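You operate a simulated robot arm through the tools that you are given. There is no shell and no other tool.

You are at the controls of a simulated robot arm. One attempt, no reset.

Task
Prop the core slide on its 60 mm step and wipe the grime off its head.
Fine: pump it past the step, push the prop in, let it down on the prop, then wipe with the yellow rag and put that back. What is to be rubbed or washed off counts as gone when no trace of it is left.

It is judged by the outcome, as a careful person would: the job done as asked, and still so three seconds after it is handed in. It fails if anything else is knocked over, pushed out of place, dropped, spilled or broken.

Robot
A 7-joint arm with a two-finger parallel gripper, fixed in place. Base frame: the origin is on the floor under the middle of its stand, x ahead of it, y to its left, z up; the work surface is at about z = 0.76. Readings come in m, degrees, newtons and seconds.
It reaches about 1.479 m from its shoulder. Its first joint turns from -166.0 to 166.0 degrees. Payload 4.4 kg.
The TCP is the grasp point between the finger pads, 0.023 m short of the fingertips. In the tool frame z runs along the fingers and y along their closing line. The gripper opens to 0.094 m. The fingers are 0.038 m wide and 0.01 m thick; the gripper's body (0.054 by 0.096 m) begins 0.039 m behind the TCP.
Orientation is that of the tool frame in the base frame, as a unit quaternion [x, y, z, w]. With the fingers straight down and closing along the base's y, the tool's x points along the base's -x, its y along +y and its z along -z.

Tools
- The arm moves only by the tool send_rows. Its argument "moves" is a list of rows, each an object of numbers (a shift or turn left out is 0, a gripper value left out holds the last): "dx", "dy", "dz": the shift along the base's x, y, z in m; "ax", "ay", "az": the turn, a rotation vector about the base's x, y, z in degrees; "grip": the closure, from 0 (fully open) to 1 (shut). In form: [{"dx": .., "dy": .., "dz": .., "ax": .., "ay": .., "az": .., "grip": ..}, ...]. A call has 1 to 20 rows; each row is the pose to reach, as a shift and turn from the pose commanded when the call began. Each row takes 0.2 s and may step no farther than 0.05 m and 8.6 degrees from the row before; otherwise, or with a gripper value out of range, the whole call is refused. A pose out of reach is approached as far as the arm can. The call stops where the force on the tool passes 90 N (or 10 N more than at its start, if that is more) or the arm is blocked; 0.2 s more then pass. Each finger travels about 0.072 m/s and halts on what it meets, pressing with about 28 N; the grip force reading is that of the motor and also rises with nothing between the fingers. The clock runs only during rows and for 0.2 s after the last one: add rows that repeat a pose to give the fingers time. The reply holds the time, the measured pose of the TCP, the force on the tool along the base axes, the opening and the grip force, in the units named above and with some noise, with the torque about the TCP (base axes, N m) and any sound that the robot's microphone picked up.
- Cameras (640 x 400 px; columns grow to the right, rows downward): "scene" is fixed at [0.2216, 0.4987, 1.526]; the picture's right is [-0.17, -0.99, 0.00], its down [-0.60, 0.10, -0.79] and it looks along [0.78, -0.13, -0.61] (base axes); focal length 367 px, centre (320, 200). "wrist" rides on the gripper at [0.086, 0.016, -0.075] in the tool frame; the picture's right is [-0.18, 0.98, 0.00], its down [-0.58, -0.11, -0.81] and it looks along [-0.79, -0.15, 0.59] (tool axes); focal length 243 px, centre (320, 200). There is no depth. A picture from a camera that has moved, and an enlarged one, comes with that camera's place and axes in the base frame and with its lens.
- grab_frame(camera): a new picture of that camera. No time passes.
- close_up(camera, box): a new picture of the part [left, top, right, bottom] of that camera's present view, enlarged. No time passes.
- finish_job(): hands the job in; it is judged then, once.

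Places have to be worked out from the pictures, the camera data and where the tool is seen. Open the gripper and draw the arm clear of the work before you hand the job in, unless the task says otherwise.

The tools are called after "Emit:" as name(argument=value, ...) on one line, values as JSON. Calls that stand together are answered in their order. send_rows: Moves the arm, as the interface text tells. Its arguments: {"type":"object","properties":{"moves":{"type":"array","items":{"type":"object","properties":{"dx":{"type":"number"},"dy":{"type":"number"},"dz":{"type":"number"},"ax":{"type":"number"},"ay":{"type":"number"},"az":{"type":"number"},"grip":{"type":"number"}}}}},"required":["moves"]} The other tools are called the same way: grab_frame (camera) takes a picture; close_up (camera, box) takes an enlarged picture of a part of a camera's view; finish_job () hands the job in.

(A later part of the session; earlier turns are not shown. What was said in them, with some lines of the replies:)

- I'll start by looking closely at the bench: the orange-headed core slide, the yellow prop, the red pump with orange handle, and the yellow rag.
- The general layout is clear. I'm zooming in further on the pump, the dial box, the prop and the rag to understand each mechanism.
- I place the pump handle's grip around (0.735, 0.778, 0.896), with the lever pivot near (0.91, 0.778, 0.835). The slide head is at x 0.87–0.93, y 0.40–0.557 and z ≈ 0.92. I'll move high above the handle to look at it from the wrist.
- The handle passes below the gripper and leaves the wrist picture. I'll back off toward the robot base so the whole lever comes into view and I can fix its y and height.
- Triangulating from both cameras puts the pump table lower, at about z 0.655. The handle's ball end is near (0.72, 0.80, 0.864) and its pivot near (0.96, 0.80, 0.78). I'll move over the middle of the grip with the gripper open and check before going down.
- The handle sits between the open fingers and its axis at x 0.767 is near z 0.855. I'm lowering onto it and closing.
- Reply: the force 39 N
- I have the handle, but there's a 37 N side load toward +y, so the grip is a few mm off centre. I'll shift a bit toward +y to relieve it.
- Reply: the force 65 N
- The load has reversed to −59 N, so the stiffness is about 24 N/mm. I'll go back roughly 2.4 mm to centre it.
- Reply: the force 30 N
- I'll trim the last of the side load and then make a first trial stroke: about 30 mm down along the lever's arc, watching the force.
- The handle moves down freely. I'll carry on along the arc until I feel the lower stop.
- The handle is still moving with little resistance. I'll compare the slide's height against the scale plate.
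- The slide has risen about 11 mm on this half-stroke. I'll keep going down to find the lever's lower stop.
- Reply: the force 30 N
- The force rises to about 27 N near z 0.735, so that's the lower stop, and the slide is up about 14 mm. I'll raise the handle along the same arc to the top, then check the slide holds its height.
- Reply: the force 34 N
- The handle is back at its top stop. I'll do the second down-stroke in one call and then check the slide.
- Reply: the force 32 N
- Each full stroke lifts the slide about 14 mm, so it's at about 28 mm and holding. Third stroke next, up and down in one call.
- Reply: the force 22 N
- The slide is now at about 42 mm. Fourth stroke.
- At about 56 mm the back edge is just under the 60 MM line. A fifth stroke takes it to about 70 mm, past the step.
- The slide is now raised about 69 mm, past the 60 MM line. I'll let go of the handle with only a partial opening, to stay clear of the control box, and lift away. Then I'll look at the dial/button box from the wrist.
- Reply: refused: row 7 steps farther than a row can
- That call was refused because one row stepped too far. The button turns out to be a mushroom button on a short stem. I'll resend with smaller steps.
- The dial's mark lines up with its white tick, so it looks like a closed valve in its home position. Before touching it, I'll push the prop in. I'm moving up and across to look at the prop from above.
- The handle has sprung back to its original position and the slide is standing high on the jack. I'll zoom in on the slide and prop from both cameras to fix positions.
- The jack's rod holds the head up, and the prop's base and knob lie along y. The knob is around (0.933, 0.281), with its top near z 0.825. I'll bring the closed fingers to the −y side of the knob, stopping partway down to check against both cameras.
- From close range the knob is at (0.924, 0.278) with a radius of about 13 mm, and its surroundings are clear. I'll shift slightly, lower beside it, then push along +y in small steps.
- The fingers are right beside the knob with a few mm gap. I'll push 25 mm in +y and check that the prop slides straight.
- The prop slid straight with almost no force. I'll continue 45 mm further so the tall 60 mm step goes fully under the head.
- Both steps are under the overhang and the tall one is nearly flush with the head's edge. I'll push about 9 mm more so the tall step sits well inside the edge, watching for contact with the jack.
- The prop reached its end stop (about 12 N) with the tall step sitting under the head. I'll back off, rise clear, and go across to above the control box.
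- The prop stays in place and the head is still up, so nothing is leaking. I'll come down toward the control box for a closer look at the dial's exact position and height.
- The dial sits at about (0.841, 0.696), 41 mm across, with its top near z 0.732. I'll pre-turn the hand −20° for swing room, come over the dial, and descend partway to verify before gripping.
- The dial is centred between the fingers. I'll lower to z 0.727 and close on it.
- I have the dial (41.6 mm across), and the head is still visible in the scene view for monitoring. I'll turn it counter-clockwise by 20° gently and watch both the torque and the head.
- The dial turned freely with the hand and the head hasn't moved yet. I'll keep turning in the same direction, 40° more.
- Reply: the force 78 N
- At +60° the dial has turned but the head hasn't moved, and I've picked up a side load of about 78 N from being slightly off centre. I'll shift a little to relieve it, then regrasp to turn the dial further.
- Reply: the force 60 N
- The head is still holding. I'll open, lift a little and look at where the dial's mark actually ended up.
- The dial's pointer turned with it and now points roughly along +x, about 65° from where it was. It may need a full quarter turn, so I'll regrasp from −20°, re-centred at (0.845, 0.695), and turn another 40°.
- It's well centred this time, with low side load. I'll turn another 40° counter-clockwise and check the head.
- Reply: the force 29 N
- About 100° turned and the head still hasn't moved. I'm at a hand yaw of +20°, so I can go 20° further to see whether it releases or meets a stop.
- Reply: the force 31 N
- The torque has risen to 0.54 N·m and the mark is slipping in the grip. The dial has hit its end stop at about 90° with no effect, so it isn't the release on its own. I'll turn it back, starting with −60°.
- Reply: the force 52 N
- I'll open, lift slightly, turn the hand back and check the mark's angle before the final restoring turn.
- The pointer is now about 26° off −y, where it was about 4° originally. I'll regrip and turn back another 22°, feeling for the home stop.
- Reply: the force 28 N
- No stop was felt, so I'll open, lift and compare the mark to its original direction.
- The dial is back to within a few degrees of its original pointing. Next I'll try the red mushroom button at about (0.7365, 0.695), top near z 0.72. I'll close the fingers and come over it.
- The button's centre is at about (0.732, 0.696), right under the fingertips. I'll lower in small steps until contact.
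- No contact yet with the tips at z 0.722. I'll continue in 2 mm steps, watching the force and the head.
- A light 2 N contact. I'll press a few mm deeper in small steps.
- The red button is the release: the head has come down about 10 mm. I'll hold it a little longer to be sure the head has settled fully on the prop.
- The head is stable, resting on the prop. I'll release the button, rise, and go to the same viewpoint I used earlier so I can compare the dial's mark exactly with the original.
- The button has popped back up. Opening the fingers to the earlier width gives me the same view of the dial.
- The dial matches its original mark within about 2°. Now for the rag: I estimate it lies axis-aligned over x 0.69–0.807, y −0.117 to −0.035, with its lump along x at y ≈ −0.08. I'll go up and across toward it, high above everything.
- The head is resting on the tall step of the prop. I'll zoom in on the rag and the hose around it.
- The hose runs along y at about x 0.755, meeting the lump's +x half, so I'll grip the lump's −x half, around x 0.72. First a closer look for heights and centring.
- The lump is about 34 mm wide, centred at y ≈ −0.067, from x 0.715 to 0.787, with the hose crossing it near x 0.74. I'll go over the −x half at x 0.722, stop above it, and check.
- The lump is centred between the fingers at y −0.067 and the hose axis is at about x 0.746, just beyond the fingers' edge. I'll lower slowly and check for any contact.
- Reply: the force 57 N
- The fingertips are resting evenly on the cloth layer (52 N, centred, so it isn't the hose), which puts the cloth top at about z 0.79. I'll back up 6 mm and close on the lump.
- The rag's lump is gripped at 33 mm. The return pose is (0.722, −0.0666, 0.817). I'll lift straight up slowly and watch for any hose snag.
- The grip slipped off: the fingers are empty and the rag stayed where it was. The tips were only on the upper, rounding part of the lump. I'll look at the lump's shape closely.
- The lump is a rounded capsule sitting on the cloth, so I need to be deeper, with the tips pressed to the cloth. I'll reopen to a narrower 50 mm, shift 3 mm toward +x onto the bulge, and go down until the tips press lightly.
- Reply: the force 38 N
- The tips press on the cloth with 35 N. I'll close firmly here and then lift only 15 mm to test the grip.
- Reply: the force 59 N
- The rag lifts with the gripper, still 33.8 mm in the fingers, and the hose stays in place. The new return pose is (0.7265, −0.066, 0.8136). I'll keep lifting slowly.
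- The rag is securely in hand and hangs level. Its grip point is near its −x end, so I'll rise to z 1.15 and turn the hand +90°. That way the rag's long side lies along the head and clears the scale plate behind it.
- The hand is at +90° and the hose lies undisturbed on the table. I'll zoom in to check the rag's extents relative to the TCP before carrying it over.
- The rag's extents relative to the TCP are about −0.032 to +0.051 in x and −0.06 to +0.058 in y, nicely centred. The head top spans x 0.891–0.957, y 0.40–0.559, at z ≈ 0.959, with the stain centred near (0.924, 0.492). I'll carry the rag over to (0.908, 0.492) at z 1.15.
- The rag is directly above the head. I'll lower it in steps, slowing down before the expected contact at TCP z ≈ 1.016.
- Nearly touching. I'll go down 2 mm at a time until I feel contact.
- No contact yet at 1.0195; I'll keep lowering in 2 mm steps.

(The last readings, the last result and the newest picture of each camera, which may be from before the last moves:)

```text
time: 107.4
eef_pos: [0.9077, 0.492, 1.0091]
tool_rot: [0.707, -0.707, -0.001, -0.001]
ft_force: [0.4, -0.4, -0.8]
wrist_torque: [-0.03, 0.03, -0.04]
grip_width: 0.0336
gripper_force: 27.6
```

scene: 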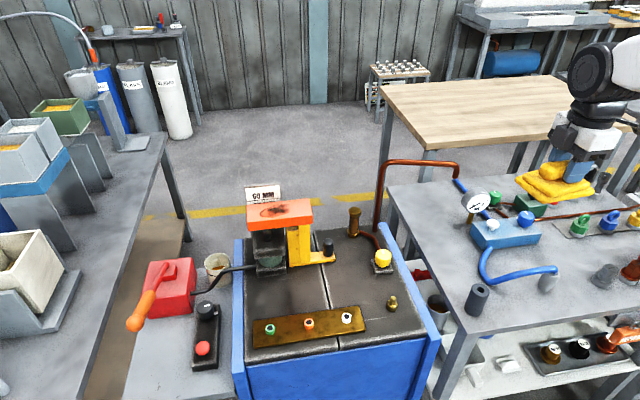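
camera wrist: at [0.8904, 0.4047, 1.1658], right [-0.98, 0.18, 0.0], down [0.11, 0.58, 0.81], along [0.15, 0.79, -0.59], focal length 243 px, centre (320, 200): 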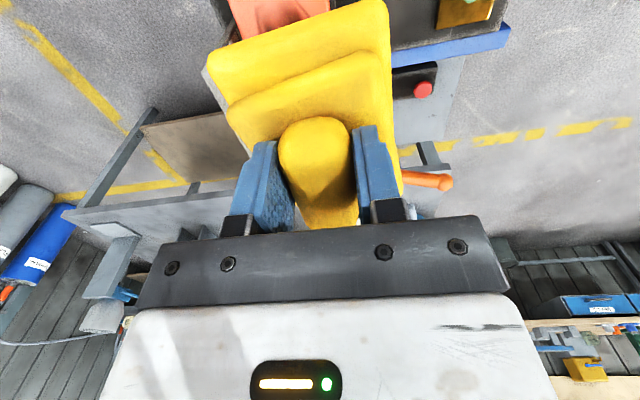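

Still no load at z 1.009, so I'll continue slowly.

Emit:
send_rows(moves=[{"dz": -0.0015}, {"dz": -0.003}, {"dz": -0.0045}, {"dz": -0.006}])

Emit:
close_up(camera="scene", box=[230, 170, 350, 270])

```text
time: 108.4
eef_pos: [0.9082, 0.4923, 1.0075]
tool_rot: [0.707, -0.707, 0.001, -0.003]
ft_force: [-7.1, -3.0, 41.4]
wrist_torque: [-0.65, 0.23, 0.02]
grip_width: 0.0335
gripper_force: 27.7
```

```text
4.00 times, centred on (290, 220) of scene
camera zoom: at [0.2216, 0.4987, 1.526], right [-0.17, -0.99, 0.0], down [-0.6, 0.1, -0.79], along [0.78, -0.13, -0.61], focal length 1466 px, centre (440, 120)
```

zoom: 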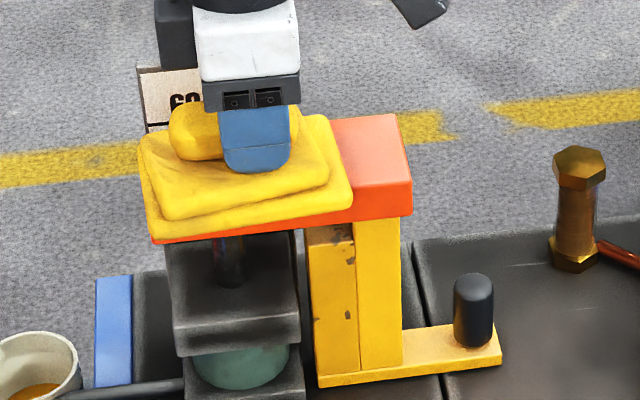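

Contact: 41 N at z 1.0075. I'll ease off to about 15 N and make slow strokes along y over the stain.

Emit:
send_rows(moves=[{"dz": 0.0022}, {"dz": 0.0022, "dy": -0.006}, {"dz": 0.0022, "dy": -0.012}, {"dz": 0.0022, "dy": -0.018}, {"dz": 0.0022, "dy": -0.024}, {"dz": 0.0022, "dy": -0.018}, {"dz": 0.0022, "dy": -0.012}, {"dz": 0.0022, "dy": -0.006}, {"dz": 0.0022, "dy": 0.0}, {"dz": 0.0022, "dy": 0.006}, {"dz": 0.0022, "dy": 0.012}, {"dz": 0.0022, "dy": 0.018}, {"dz": 0.0022, "dy": 0.012}, {"dz": 0.0022, "dy": 0.006}, {"dz": 0.0022, "dy": 0.0}])

Emit:
close_up(camera="scene", box=[230, 170, 350, 270])

```text
time: 111.6
eef_pos: [0.9061, 0.4929, 1.0064]
tool_rot: [-0.707, 0.707, 0.002, 0.001]
ft_force: [-5.3, 26.2, 59.6]
wrist_torque: [0.91, -0.04, 0.11]
grip_width: 0.0334
gripper_force: 28.3
```

```text
4.00 times, centred on (290, 220) of scene
camera zoom: at [0.2216, 0.4987, 1.526], right [-0.17, -0.99, 0.0], down [-0.6, 0.1, -0.79], along [0.78, -0.13, -0.61], focal length 1466 px, centre (440, 120)
```

zoom: 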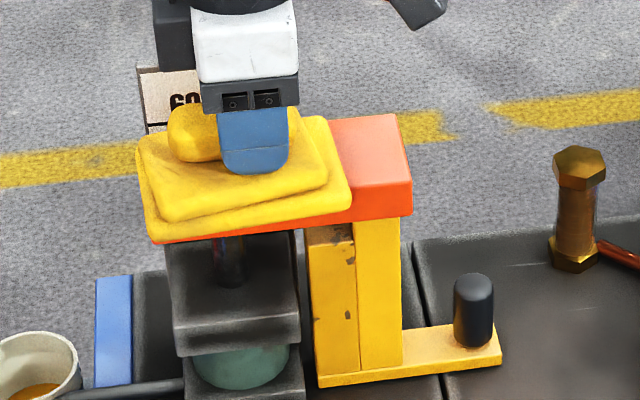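

The normal force crept up to 60 N as the fingertips bottomed on the cloth. I'll lift off gently and check what's left of the stain.

Emit:
send_rows(moves=[{"dz": 0.005}, {"dz": 0.015}, {"dz": 0.035}, {"dz": 0.06}, {"dz": 0.085}])

Emit:
close_up(camera="scene", box=[230, 150, 350, 250])

Emit:
grab_frame(camera="wrist")

```text
time: 112.8
eef_pos: [0.9082, 0.4919, 1.0906]
tool_rot: [0.707, -0.707, -0.001, 0.0]
ft_force: [-0.6, -0.6, -1.3]
wrist_torque: [-0.02, 0.02, 0.0]
grip_width: 0.0335
gripper_force: 28.0
```

```text
4.00 times, centred on (290, 200) of scene
camera zoom: at [0.2216, 0.4987, 1.526], right [-0.17, -0.99, 0.0], down [-0.6, 0.1, -0.79], along [0.78, -0.13, -0.61], focal length 1466 px, centre (440, 200)
```

zoom: 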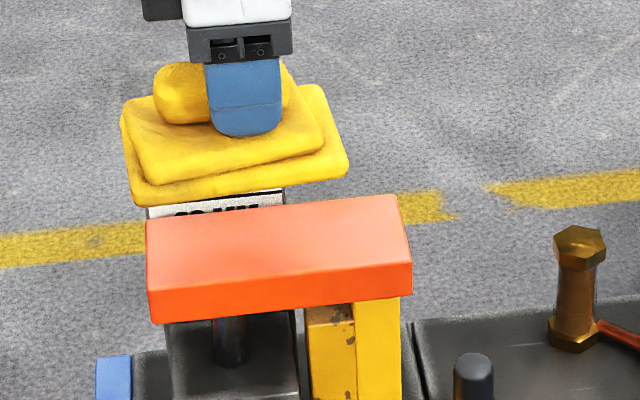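

```text
taken
camera wrist: at [0.8911, 0.4043, 1.1641], right [-0.98, 0.18, 0.0], down [0.11, 0.58, 0.81], along [0.15, 0.79, -0.59], focal length 243 px, centre (320, 200)
```

wrist: 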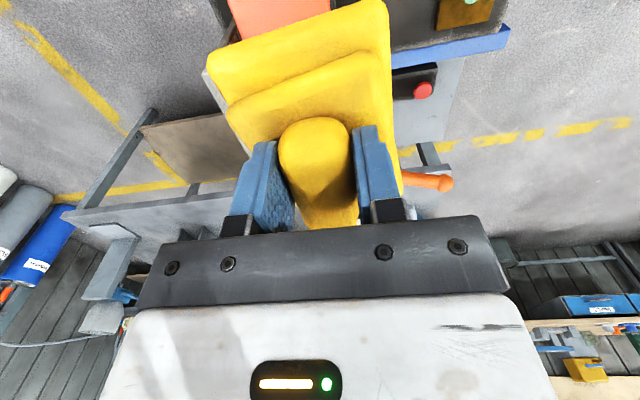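

The stain looks gone. I'll zoom in hard on the head to look for any remaining trace.

Emit:
close_up(camera="scene", box=[243, 195, 303, 235])

Emit:
close_up(camera="scene", box=[280, 190, 330, 230])

```text
10.00 times, centred on (273, 215) of scene
camera zoom: at [0.2216, 0.4987, 1.526], right [-0.17, -0.99, 0.0], down [-0.6, 0.1, -0.79], along [0.78, -0.13, -0.61], focal length 3666 px, centre (790, 50)
```

zoom: 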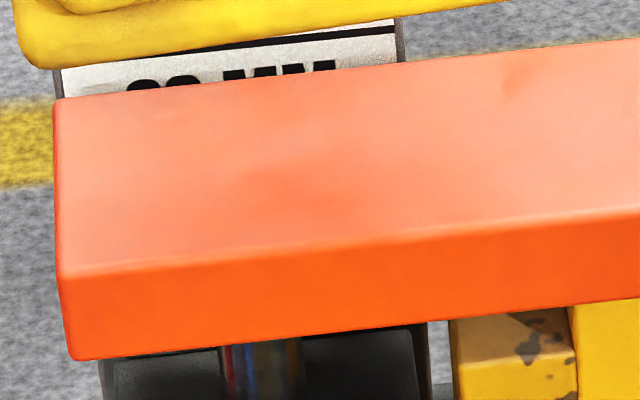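

```text
10.00 times, centred on (305, 210) of scene
camera zoom: at [0.2216, 0.4987, 1.526], right [-0.17, -0.99, 0.0], down [-0.6, 0.1, -0.79], along [0.78, -0.13, -0.61], focal length 3666 px, centre (470, 100)
```

zoom: 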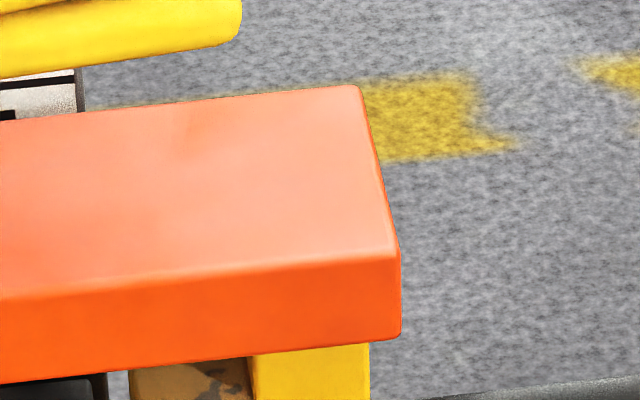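

There may be a very faint smudge near the back-right edge of where the stain was (about x 0.947, y 0.45). I'll do a second, lighter pass shifted toward −y to be thorough.

Emit:
send_rows(moves=[{"dy": -0.02, "dz": -0.02}, {"dy": -0.02, "dz": -0.05}, {"dy": -0.02, "dz": -0.072}, {"dy": -0.02, "dz": -0.08}, {"dy": -0.02, "dz": -0.083}])

```text
time: 114.0
eef_pos: [0.9073, 0.4712, 1.0073]
tool_rot: [0.707, -0.707, -0.001, -0.001]
ft_force: [-1.6, -1.7, 5.8]
wrist_torque: [-0.4, 0.03, -0.06]
grip_width: 0.0332
gripper_force: 27.9
```

Light contact at 6 N. I'll add 1 mm and stroke back and forth along y with small x shifts.

Emit:
send_rows(moves=[{"dz": -0.001}, {"dz": -0.001, "dy": -0.006}, {"dz": -0.001, "dy": -0.012}, {"dz": -0.001, "dy": -0.018}, {"dz": -0.001, "dy": -0.024}, {"dz": -0.001, "dy": -0.024, "dx": 0.003}, {"dz": -0.001, "dy": -0.018, "dx": 0.003}, {"dz": -0.001, "dy": -0.012, "dx": 0.003}, {"dz": -0.001, "dy": -0.006, "dx": 0.003}, {"dz": -0.001, "dy": 0.0, "dx": 0.002}, {"dz": -0.001, "dy": 0.006}, {"dz": -0.001, "dy": 0.012}, {"dz": -0.001, "dy": 0.018}, {"dz": -0.001, "dy": 0.024}, {"dz": -0.001, "dy": 0.03}, {"dz": -0.001, "dy": 0.036}, {"dz": -0.001, "dy": 0.036, "dx": -0.005}, {"dz": -0.001, "dy": 0.03, "dx": -0.005}, {"dz": -0.001, "dy": 0.024, "dx": -0.005}, {"dz": -0.001, "dy": 0.018, "dx": -0.005}])

Emit:
send_rows(moves=[{"dz": 0.0, "dy": -0.006}, {"dz": 0.0, "dy": -0.012}, {"dz": 0.0, "dy": -0.018}, {"dz": 0.0, "dy": -0.024}, {"dz": 0.0, "dy": -0.03}, {"dz": 0.0, "dy": -0.024, "dx": 0.005}, {"dz": 0.0, "dy": -0.018, "dx": 0.005}, {"dz": 0.0, "dy": -0.006, "dx": 0.005}, {"dz": 0.005, "dy": 0.0, "dx": 0.005}, {"dz": 0.02, "dy": 0.0, "dx": 0.005}, {"dz": 0.04, "dy": 0.0, "dx": 0.0}, {"dz": 0.06, "dy": 0.0, "dx": 0.0}, {"dz": 0.085, "dy": 0.0, "dx": 0.0}])

Emit:
close_up(camera="scene", box=[230, 150, 350, 250])

Emit:
close_up(camera="scene", box=[243, 195, 303, 235])

Emit:
close_up(camera="scene", box=[280, 190, 330, 230])

```text
time: 118.2
eef_pos: [0.9024, 0.4894, 1.0076]
tool_rot: [0.708, -0.707, -0.001, -0.001]
ft_force: [-0.8, 14.9, 34.9]
wrist_torque: [0.67, -0.13, 0.04]
grip_width: 0.0335
gripper_force: 28.2
```

```text
time: 121.0
eef_pos: [0.9038, 0.4913, 1.0918]
tool_rot: [0.708, -0.707, -0.001, -0.001]
ft_force: [-0.5, -0.4, -0.8]
wrist_torque: [-0.02, 0.0, 0.02]
grip_width: 0.0334
gripper_force: 28.0
```

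```text
4.00 times, centred on (290, 200) of scene
camera zoom: at [0.2216, 0.4987, 1.526], right [-0.17, -0.99, 0.0], down [-0.6, 0.1, -0.79], along [0.78, -0.13, -0.61], focal length 1466 px, centre (440, 200)
```

zoom: 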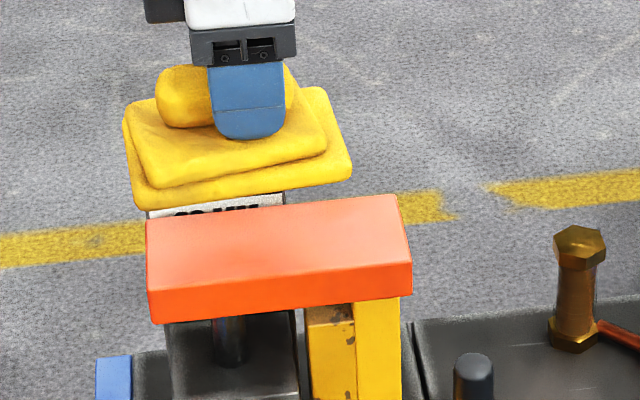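

```text
10.00 times, centred on (273, 215) of scene
camera zoom: at [0.2216, 0.4987, 1.526], right [-0.17, -0.99, 0.0], down [-0.6, 0.1, -0.79], along [0.78, -0.13, -0.61], focal length 3666 px, centre (790, 50)
```

zoom: 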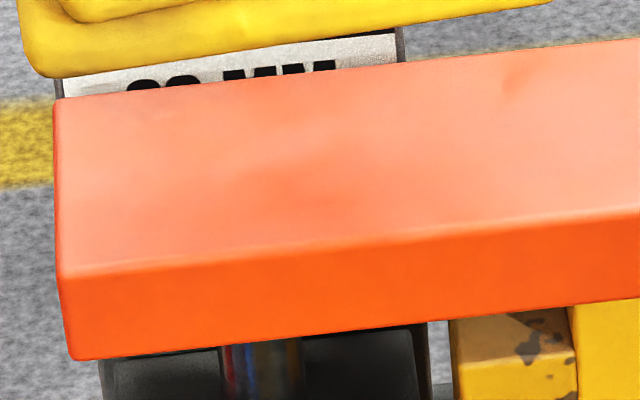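

```text
10.00 times, centred on (305, 210) of scene
camera zoom: at [0.2216, 0.4987, 1.526], right [-0.17, -0.99, 0.0], down [-0.6, 0.1, -0.79], along [0.78, -0.13, -0.61], focal length 3666 px, centre (470, 100)
```

zoom: 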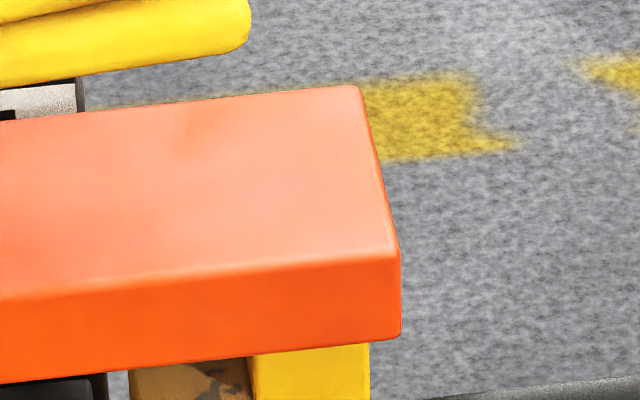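

The faint spot looks unchanged after the second pass, so it may just be paint texture. I'll zoom in as far as I can to judge it.

Emit:
close_up(camera="scene", box=[280, 197, 304, 213])

Emit:
close_up(camera="scene", box=[256, 200, 288, 222])

```text
16.00 times, centred on (292, 205) of scene
camera zoom: at [0.2216, 0.4987, 1.526], right [-0.17, -0.99, 0.0], down [-0.6, 0.1, -0.79], along [0.78, -0.13, -0.61], focal length 5865 px, centre (768, 120)
```

zoom: 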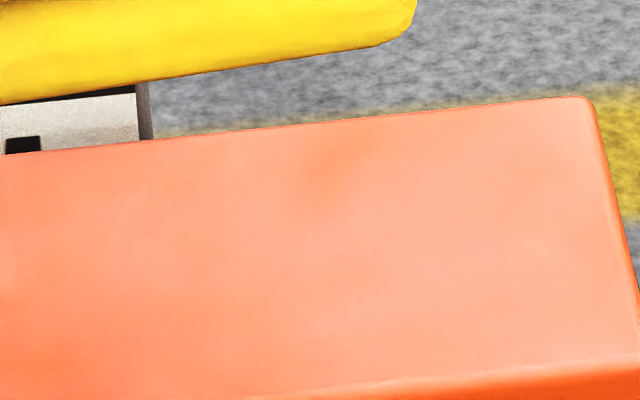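

```text
16.00 times, centred on (272, 211) of scene
camera zoom: at [0.2216, 0.4987, 1.526], right [-0.17, -0.99, 0.0], down [-0.6, 0.1, -0.79], along [0.78, -0.13, -0.61], focal length 5865 px, centre (1088, 24)
```

zoom: 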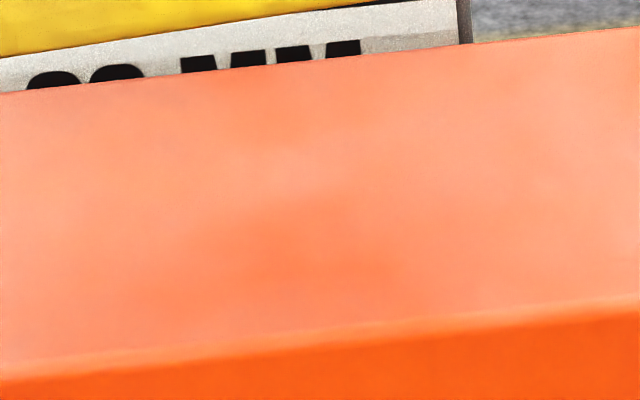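

These variations look like ordinary paint shading. To be sure, I'll look from a different angle with the wrist camera while still holding the rag, moving toward −x/−y so the head shows beside the rag.

Emit:
send_rows(moves=[{"dz": 0.035}, {"dx": -0.038, "dy": -0.02, "dz": 0.045}, {"dx": -0.076, "dy": -0.042, "dz": 0.045}, {"dx": -0.114, "dy": -0.063, "dz": 0.045}, {"dx": -0.152, "dy": -0.084, "dz": 0.045}, {"dx": -0.19, "dy": -0.104, "dz": 0.045}, {"dx": -0.21, "dy": -0.114, "dz": 0.045}])

Emit:
grab_frame(camera="wrist")

Emit:
close_up(camera="wrist", box=[90, 90, 250, 210])

```text
time: 122.6
eef_pos: [0.6921, 0.3757, 1.1373]
tool_rot: [0.707, -0.707, -0.001, 0.0]
ft_force: [-0.5, 0.0, -0.7]
wrist_torque: [-0.02, -0.01, 0.0]
grip_width: 0.0333
gripper_force: 27.9
```

```text
taken
camera wrist: at [0.6755, 0.2888, 1.2099], right [-0.98, 0.18, 0.0], down [0.11, 0.58, 0.81], along [0.15, 0.79, -0.59], focal length 243 px, centre (320, 200)
```

wrist: 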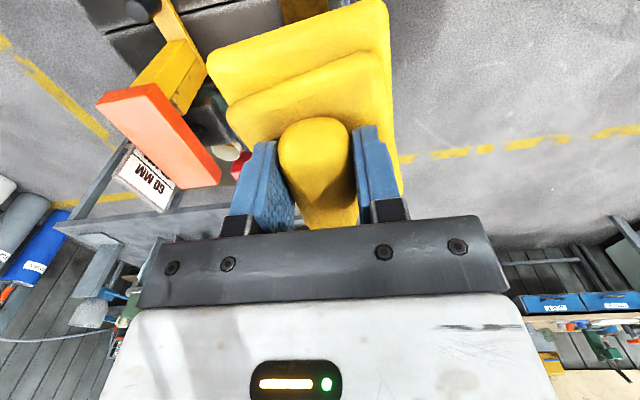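

```text
3.33 times, centred on (170, 150) of wrist
camera zoom: at [0.6755, 0.2888, 1.2099], right [-0.98, 0.18, 0.0], down [0.11, 0.58, 0.81], along [0.15, 0.79, -0.59], focal length 809 px, centre (820, 367)
```

zoom: 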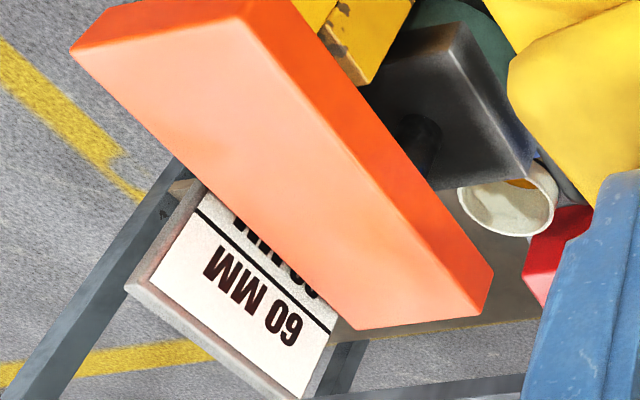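

The head is completely clean from this angle too. Now I'll take the rag back: turn the hand back −90° while travelling high to above its original spot at (0.7265, −0.066).

Emit:
send_rows(moves=[{"dx": 0.0029, "dy": -0.0368, "dz": 0.01, "az": -7.5}, {"dx": 0.0058, "dy": -0.0736, "dz": 0.015, "az": -15}, {"dx": 0.0087, "dy": -0.1104, "dz": 0.015, "az": -22.5}, {"dx": 0.0116, "dy": -0.1472, "dz": 0.015, "az": -30}, {"dx": 0.0145, "dy": -0.184, "dz": 0.015, "az": -37.5}, {"dx": 0.0174, "dy": -0.2208, "dz": 0.015, "az": -45}, {"dx": 0.0203, "dy": -0.2576, "dz": 0.015, "az": -52.5}, {"dx": 0.0232, "dy": -0.2944, "dz": 0.015, "az": -60}, {"dx": 0.0261, "dy": -0.3312, "dz": 0.015, "az": -67.5}, {"dx": 0.029, "dy": -0.368, "dz": 0.015, "az": -75}, {"dx": 0.0319, "dy": -0.4048, "dz": 0.015, "az": -82.5}, {"dx": 0.0344, "dy": -0.4416, "dz": 0.015, "az": -90}, {"dx": 0.0344, "dy": -0.4416, "dz": -0.03, "az": -90}, {"dx": 0.0344, "dy": -0.4416, "dz": -0.075, "az": -90}, {"dx": 0.0344, "dy": -0.4416, "dz": -0.12, "az": -90}, {"dx": 0.0344, "dy": -0.4416, "dz": -0.165, "az": -90}, {"dx": 0.0344, "dy": -0.4416, "dz": -0.2, "az": -90}])

Emit:
grab_frame(camera="wrist")

Emit:
close_up(camera="scene", box=[455, 190, 595, 310])

```text
time: 126.2
eef_pos: [0.7276, -0.0653, 0.9357]
tool_rot: [0.0, 1.0, 0.001, 0.002]
ft_force: [0.3, 0.1, 0.4]
wrist_torque: [0.01, 0.0, 0.02]
grip_width: 0.0332
gripper_force: 27.8
```

```text
taken
camera wrist: at [0.6402, -0.0499, 1.0106], right [0.18, 0.98, 0.0], down [0.58, -0.11, 0.81], along [0.79, -0.15, -0.59], focal length 243 px, centre (320, 200)
```

wrist: 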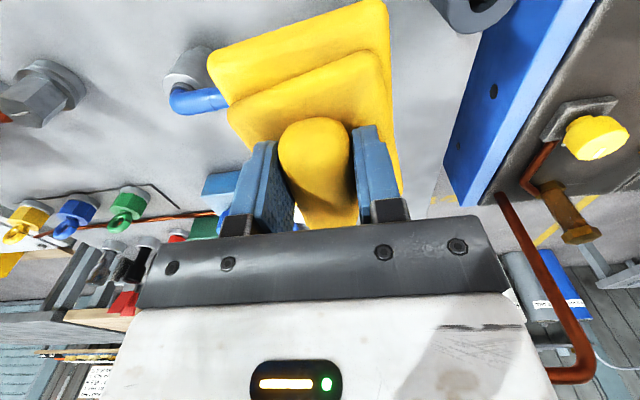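

```text
3.33 times, centred on (525, 250) of scene
camera zoom: at [0.2216, 0.4987, 1.526], right [-0.17, -0.99, 0.0], down [-0.6, 0.1, -0.79], along [0.78, -0.13, -0.61], focal length 1222 px, centre (-363, 33)
```

zoom: 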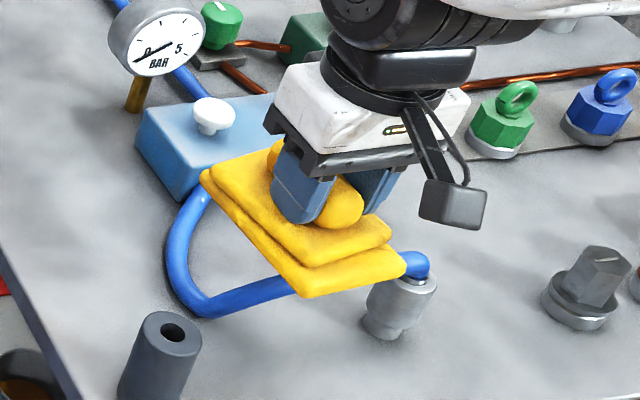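

The rag sits in the grasp exactly as when I picked it up. I'll lower it straight back to the pick pose, slowing near the table.

Emit:
send_rows(moves=[{"dx": -0.001, "dy": -0.0006, "dz": -0.03}, {"dx": -0.001, "dy": -0.0006, "dz": -0.06}, {"dx": -0.001, "dy": -0.0006, "dz": -0.085}, {"dx": -0.001, "dy": -0.0006, "dz": -0.1}, {"dx": -0.001, "dy": -0.0006, "dz": -0.11}, {"dx": -0.001, "dy": -0.0006, "dz": -0.116}])

Emit:
close_up(camera="scene", box=[455, 210, 595, 330])

```text
time: 127.6
eef_pos: [0.7256, -0.0667, 0.8208]
tool_rot: [0.0, 1.0, 0.001, 0.001]
ft_force: [0.0, -0.1, -1.0]
wrist_torque: [0.01, 0.01, 0.01]
grip_width: 0.0333
gripper_force: 28.2
```

```text
3.33 times, centred on (525, 270) of scene
camera zoom: at [0.2216, 0.4987, 1.526], right [-0.17, -0.99, 0.0], down [-0.6, 0.1, -0.79], along [0.78, -0.13, -0.61], focal length 1222 px, centre (-363, -33)
```

zoom: 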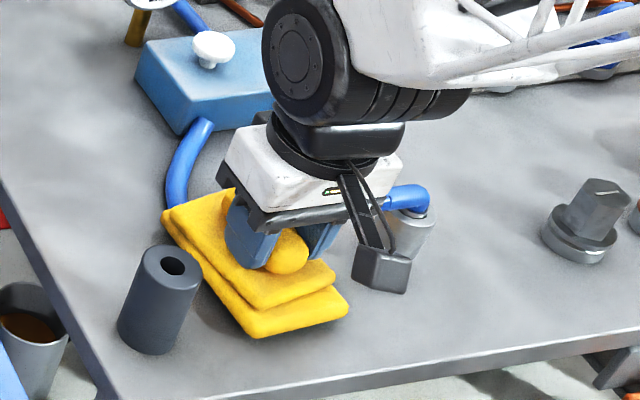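

Still a few mm above the table. I'll lower in 2 mm steps to contact.

Emit:
send_rows(moves=[{"dz": -0.002}, {"dz": -0.004}, {"dz": -0.006}])

```text
time: 128.4
eef_pos: [0.7245, -0.0662, 0.8135]
tool_rot: [-0.001, 1.0, 0.001, 0.001]
ft_force: [-0.2, -0.7, -0.5]
wrist_torque: [0.02, 0.03, 0.02]
grip_width: 0.0336
gripper_force: 27.6
```

Emit:
send_rows(moves=[{"dz": -0.0015}, {"dz": -0.003}])

Emit:
close_up(camera="scene", box=[455, 240, 575, 330])

```text
time: 129.0
eef_pos: [0.7264, -0.0657, 0.8125]
tool_rot: [-0.001, 1.0, 0.001, 0.001]
ft_force: [-10.0, -1.0, 22.7]
wrist_torque: [-0.11, 1.02, -0.01]
grip_width: 0.0334
gripper_force: 27.7
```

```text
4.44 times, centred on (515, 285) of scene
camera zoom: at [0.2216, 0.4987, 1.526], right [-0.17, -0.99, 0.0], down [-0.6, 0.1, -0.79], along [0.78, -0.13, -0.61], focal length 1629 px, centre (-547, -178)
```

zoom: 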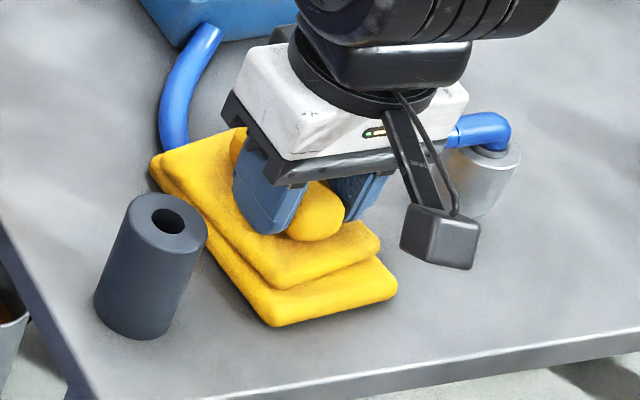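

Touched down with 23 N. I'll open gently, let the rag settle flat, and lift straight up.

Emit:
send_rows(moves=[{"dz": 0.001, "grip": 0.8}, {"dz": 0.001, "grip": 0.6}, {"dz": 0.001, "grip": 0.4}, {"dz": 0.001, "grip": 0.35}, {"dz": 0.001, "grip": 0.35}])

Emit:
send_rows(moves=[{"dz": 0.01}, {"dz": 0.025}, {"dz": 0.05}, {"dz": 0.09}, {"dz": 0.13}, {"dz": 0.17}, {"dz": 0.21, "dx": -0.02}, {"dz": 0.24, "dx": -0.05}])

Emit:
close_up(camera="scene", box=[455, 240, 575, 330])

Emit:
grab_frame(camera="scene")

```text
time: 130.2
eef_pos: [0.7256, -0.0667, 0.8131]
tool_rot: [-0.001, 1.0, 0.001, 0.0]
ft_force: [2.2, 3.3, 15.1]
wrist_torque: [-0.1, 0.03, -0.03]
grip_width: 0.0573
gripper_force: 0.0
```

```text
time: 132.0
eef_pos: [0.6746, -0.0655, 1.0501]
tool_rot: [0.0, 1.0, 0.001, 0.0]
ft_force: [-0.4, 0.4, -1.8]
wrist_torque: [-0.02, -0.01, -0.03]
grip_width: 0.0611
gripper_force: 0.0
```

```text
4.44 times, centred on (515, 285) of scene
camera zoom: at [0.2216, 0.4987, 1.526], right [-0.17, -0.99, 0.0], down [-0.6, 0.1, -0.79], along [0.78, -0.13, -0.61], focal length 1629 px, centre (-547, -178)
```

zoom: 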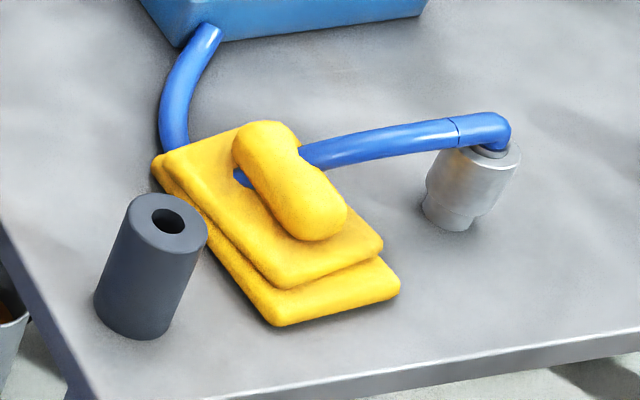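

```text
taken
```

scene: 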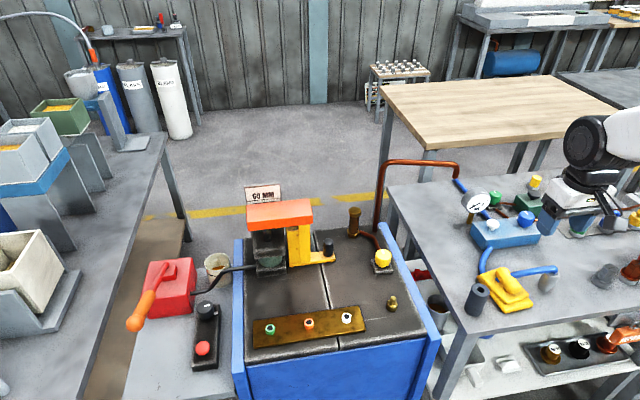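

The rag is back within about 5 mm of its original place, and the hose, tube and everything around it look undisturbed. I'll open fully, rise, and take a last look at the head from above to confirm it's clean and resting on the prop.

Emit:
send_rows(moves=[{"dz": 0.04, "grip": 0.0}, {"dz": 0.08, "grip": 0.0}, {"dz": 0.12, "grip": 0.0}, {"dz": 0.15, "dy": 0.03, "grip": 0.0}, {"dz": 0.15, "dy": 0.075}, {"dz": 0.15, "dy": 0.12}, {"dz": 0.15, "dy": 0.165}, {"dz": 0.15, "dy": 0.21}, {"dz": 0.15, "dy": 0.255}, {"dz": 0.15, "dy": 0.3}, {"dz": 0.15, "dy": 0.345}, {"dz": 0.15, "dy": 0.39}, {"dz": 0.15, "dy": 0.435}])

Emit:
grab_frame(camera="wrist")

Emit:
close_up(camera="wrist", box=[280, 60, 440, 190])

```text
time: 134.8
eef_pos: [0.6776, 0.3686, 1.2031]
tool_rot: [0.0, 1.0, 0.0, 0.001]
ft_force: [0.5, 0.3, 0.4]
wrist_torque: [0.0, 0.0, -0.01]
grip_width: 0.0942
gripper_force: 0.1
```

```text
taken
camera wrist: at [0.5896, 0.3853, 1.2774], right [0.18, 0.98, 0.0], down [0.58, -0.11, 0.81], along [0.79, -0.15, -0.59], focal length 243 px, centre (320, 200)
```

wrist: 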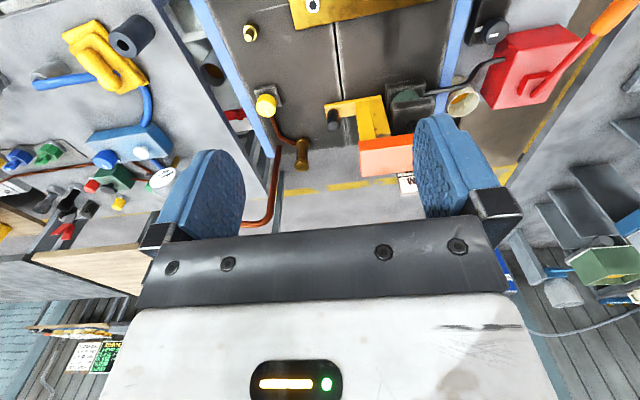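

```text
3.08 times, centred on (360, 125) of wrist
camera zoom: at [0.5896, 0.3853, 1.2774], right [0.18, 0.98, 0.0], down [0.58, -0.11, 0.81], along [0.79, -0.15, -0.59], focal length 746 px, centre (197, 431)
```

zoom: 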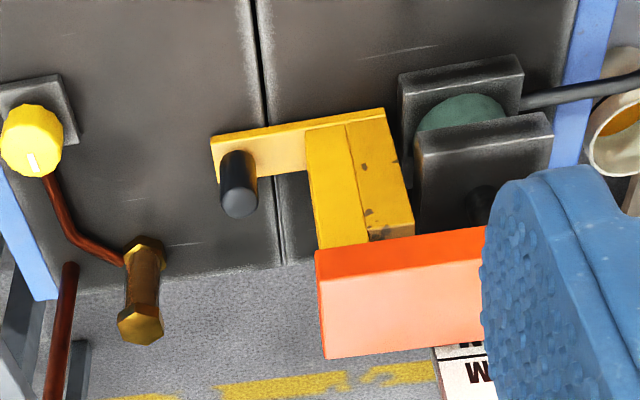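

The head sits right on the tall step. I'll shift over so the whole head is visible between the fingers for a final cleanliness check.

Emit:
send_rows(moves=[{"dy": 0.045}, {"dy": 0.09}, {"dy": 0.12}])

Emit:
close_up(camera="wrist", box=[240, 70, 420, 200])

Emit:
close_up(camera="scene", box=[110, 230, 270, 370])

```text
time: 135.6
eef_pos: [0.677, 0.4901, 1.2037]
tool_rot: [0.0, 1.0, 0.001, 0.001]
ft_force: [-0.1, -0.5, 0.4]
wrist_torque: [-0.03, -0.03, 0.0]
grip_width: 0.0943
gripper_force: 0.1
```

```text
3.08 times, centred on (330, 135) of wrist
camera zoom: at [0.5896, 0.5047, 1.2776], right [0.18, 0.98, 0.0], down [0.58, -0.11, 0.81], along [0.79, -0.15, -0.59], focal length 746 px, centre (289, 400)
```

zoom: 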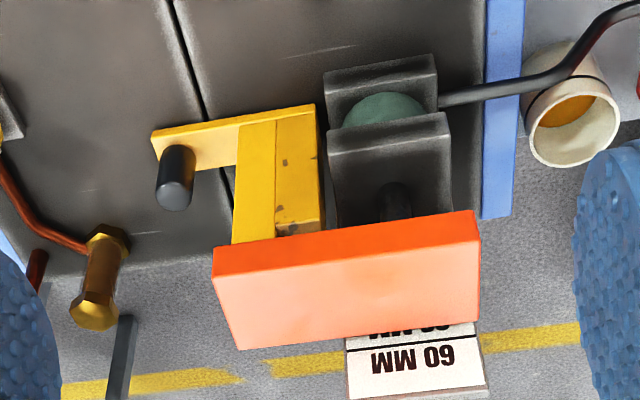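

```text
2.86 times, centred on (190, 300) of scene
camera zoom: at [0.2216, 0.4987, 1.526], right [-0.17, -0.99, 0.0], down [-0.6, 0.1, -0.79], along [0.78, -0.13, -0.61], focal length 1047 px, centre (691, -86)
```

zoom: 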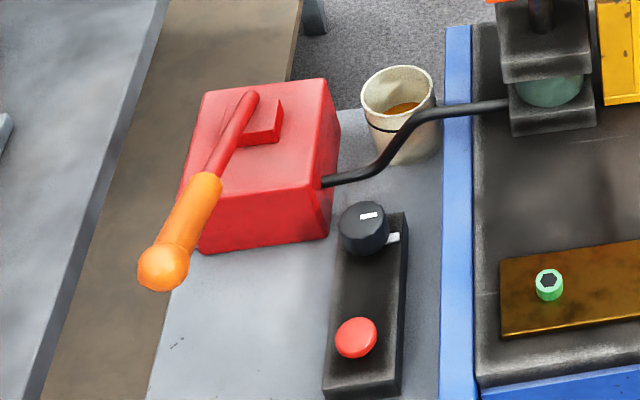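

The head is clean and resting on the 60 mm step, and the pump, dial and button are all as they were. I'll draw the arm back, clear of the work, with the gripper open.

Emit:
send_rows(moves=[{"dx": -0.02, "dy": -0.04, "dz": 0.01, "grip": 0.0}, {"dx": -0.04, "dy": -0.08, "dz": 0.02}, {"dx": -0.06, "dy": -0.12, "dz": 0.03}, {"dx": -0.08, "dy": -0.16, "dz": 0.04}, {"dx": -0.09, "dy": -0.2, "dz": 0.05}, {"dx": -0.1, "dy": -0.24, "dz": 0.05}, {"dx": -0.1, "dy": -0.28, "dz": 0.05}, {"dx": -0.1, "dy": -0.32, "dz": 0.05}, {"dx": -0.1, "dy": -0.32, "dz": 0.05}, {"dx": -0.1, "dy": -0.32, "dz": 0.05}])

Emit:
grab_frame(camera="scene")

Emit:
close_up(camera="scene", box=[235, 180, 345, 280])

```text
time: 137.8
eef_pos: [0.5753, 0.168, 1.2538]
tool_rot: [0.001, 1.0, -0.001, 0.001]
ft_force: [-0.3, 0.6, 0.2]
wrist_torque: [-0.01, 0.01, 0.04]
grip_width: 0.0936
gripper_force: 0.0
```

```text
taken
```

scene: 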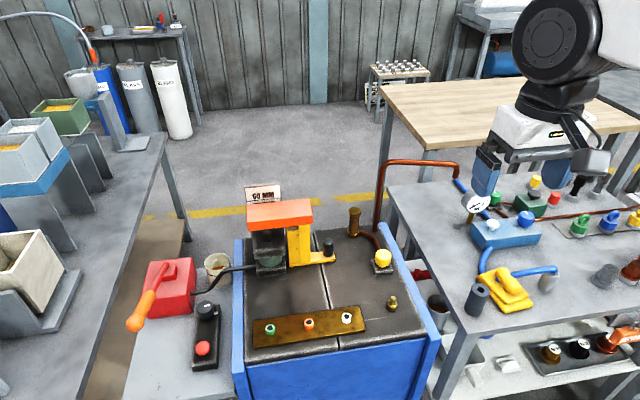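

```text
4.00 times, centred on (290, 230) of scene
camera zoom: at [0.2216, 0.4987, 1.526], right [-0.17, -0.99, 0.0], down [-0.6, 0.1, -0.79], along [0.78, -0.13, -0.61], focal length 1466 px, centre (440, 80)
```

zoom: 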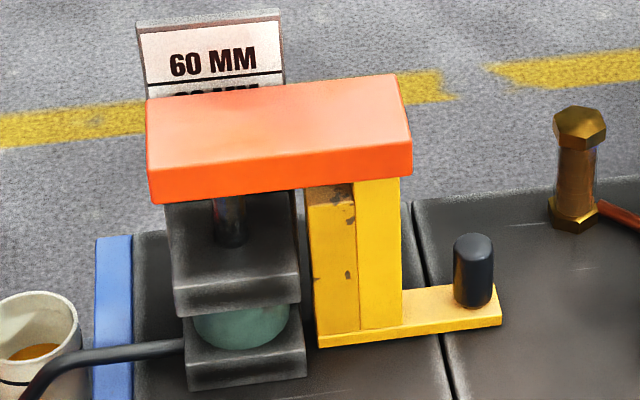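

Everything is in order: the head is clean and rests on the prop's 60 mm step. The rag is back in its place, the controls are as they were, and the arm is clear with the gripper open. Handing the job in.

Emit:
finish_job()

```text
The job is handed in.
```

The core slide is resting on the prop's 60 mm step and the grime is wiped off its head. I've handed the job in. Both cameras showed the head seated on the tall step, with no trace of the stain after two wiping passes.

- **Wrong control first:** I first took the black dial on the pump's control box for the release and turned it to its end stop, which did nothing. I turned it back to within about 2° of where it was. The red button turned out to be the release.
- **Rag:** My first grip on it slipped. On the second I carried it to the head and back, and it now lies within about 5 mm of its original spot, turned a few degrees. The hose lying through it was not disturbed.

I saw nothing else knocked over or out of place. The arm is clear of the work with the gripper open.
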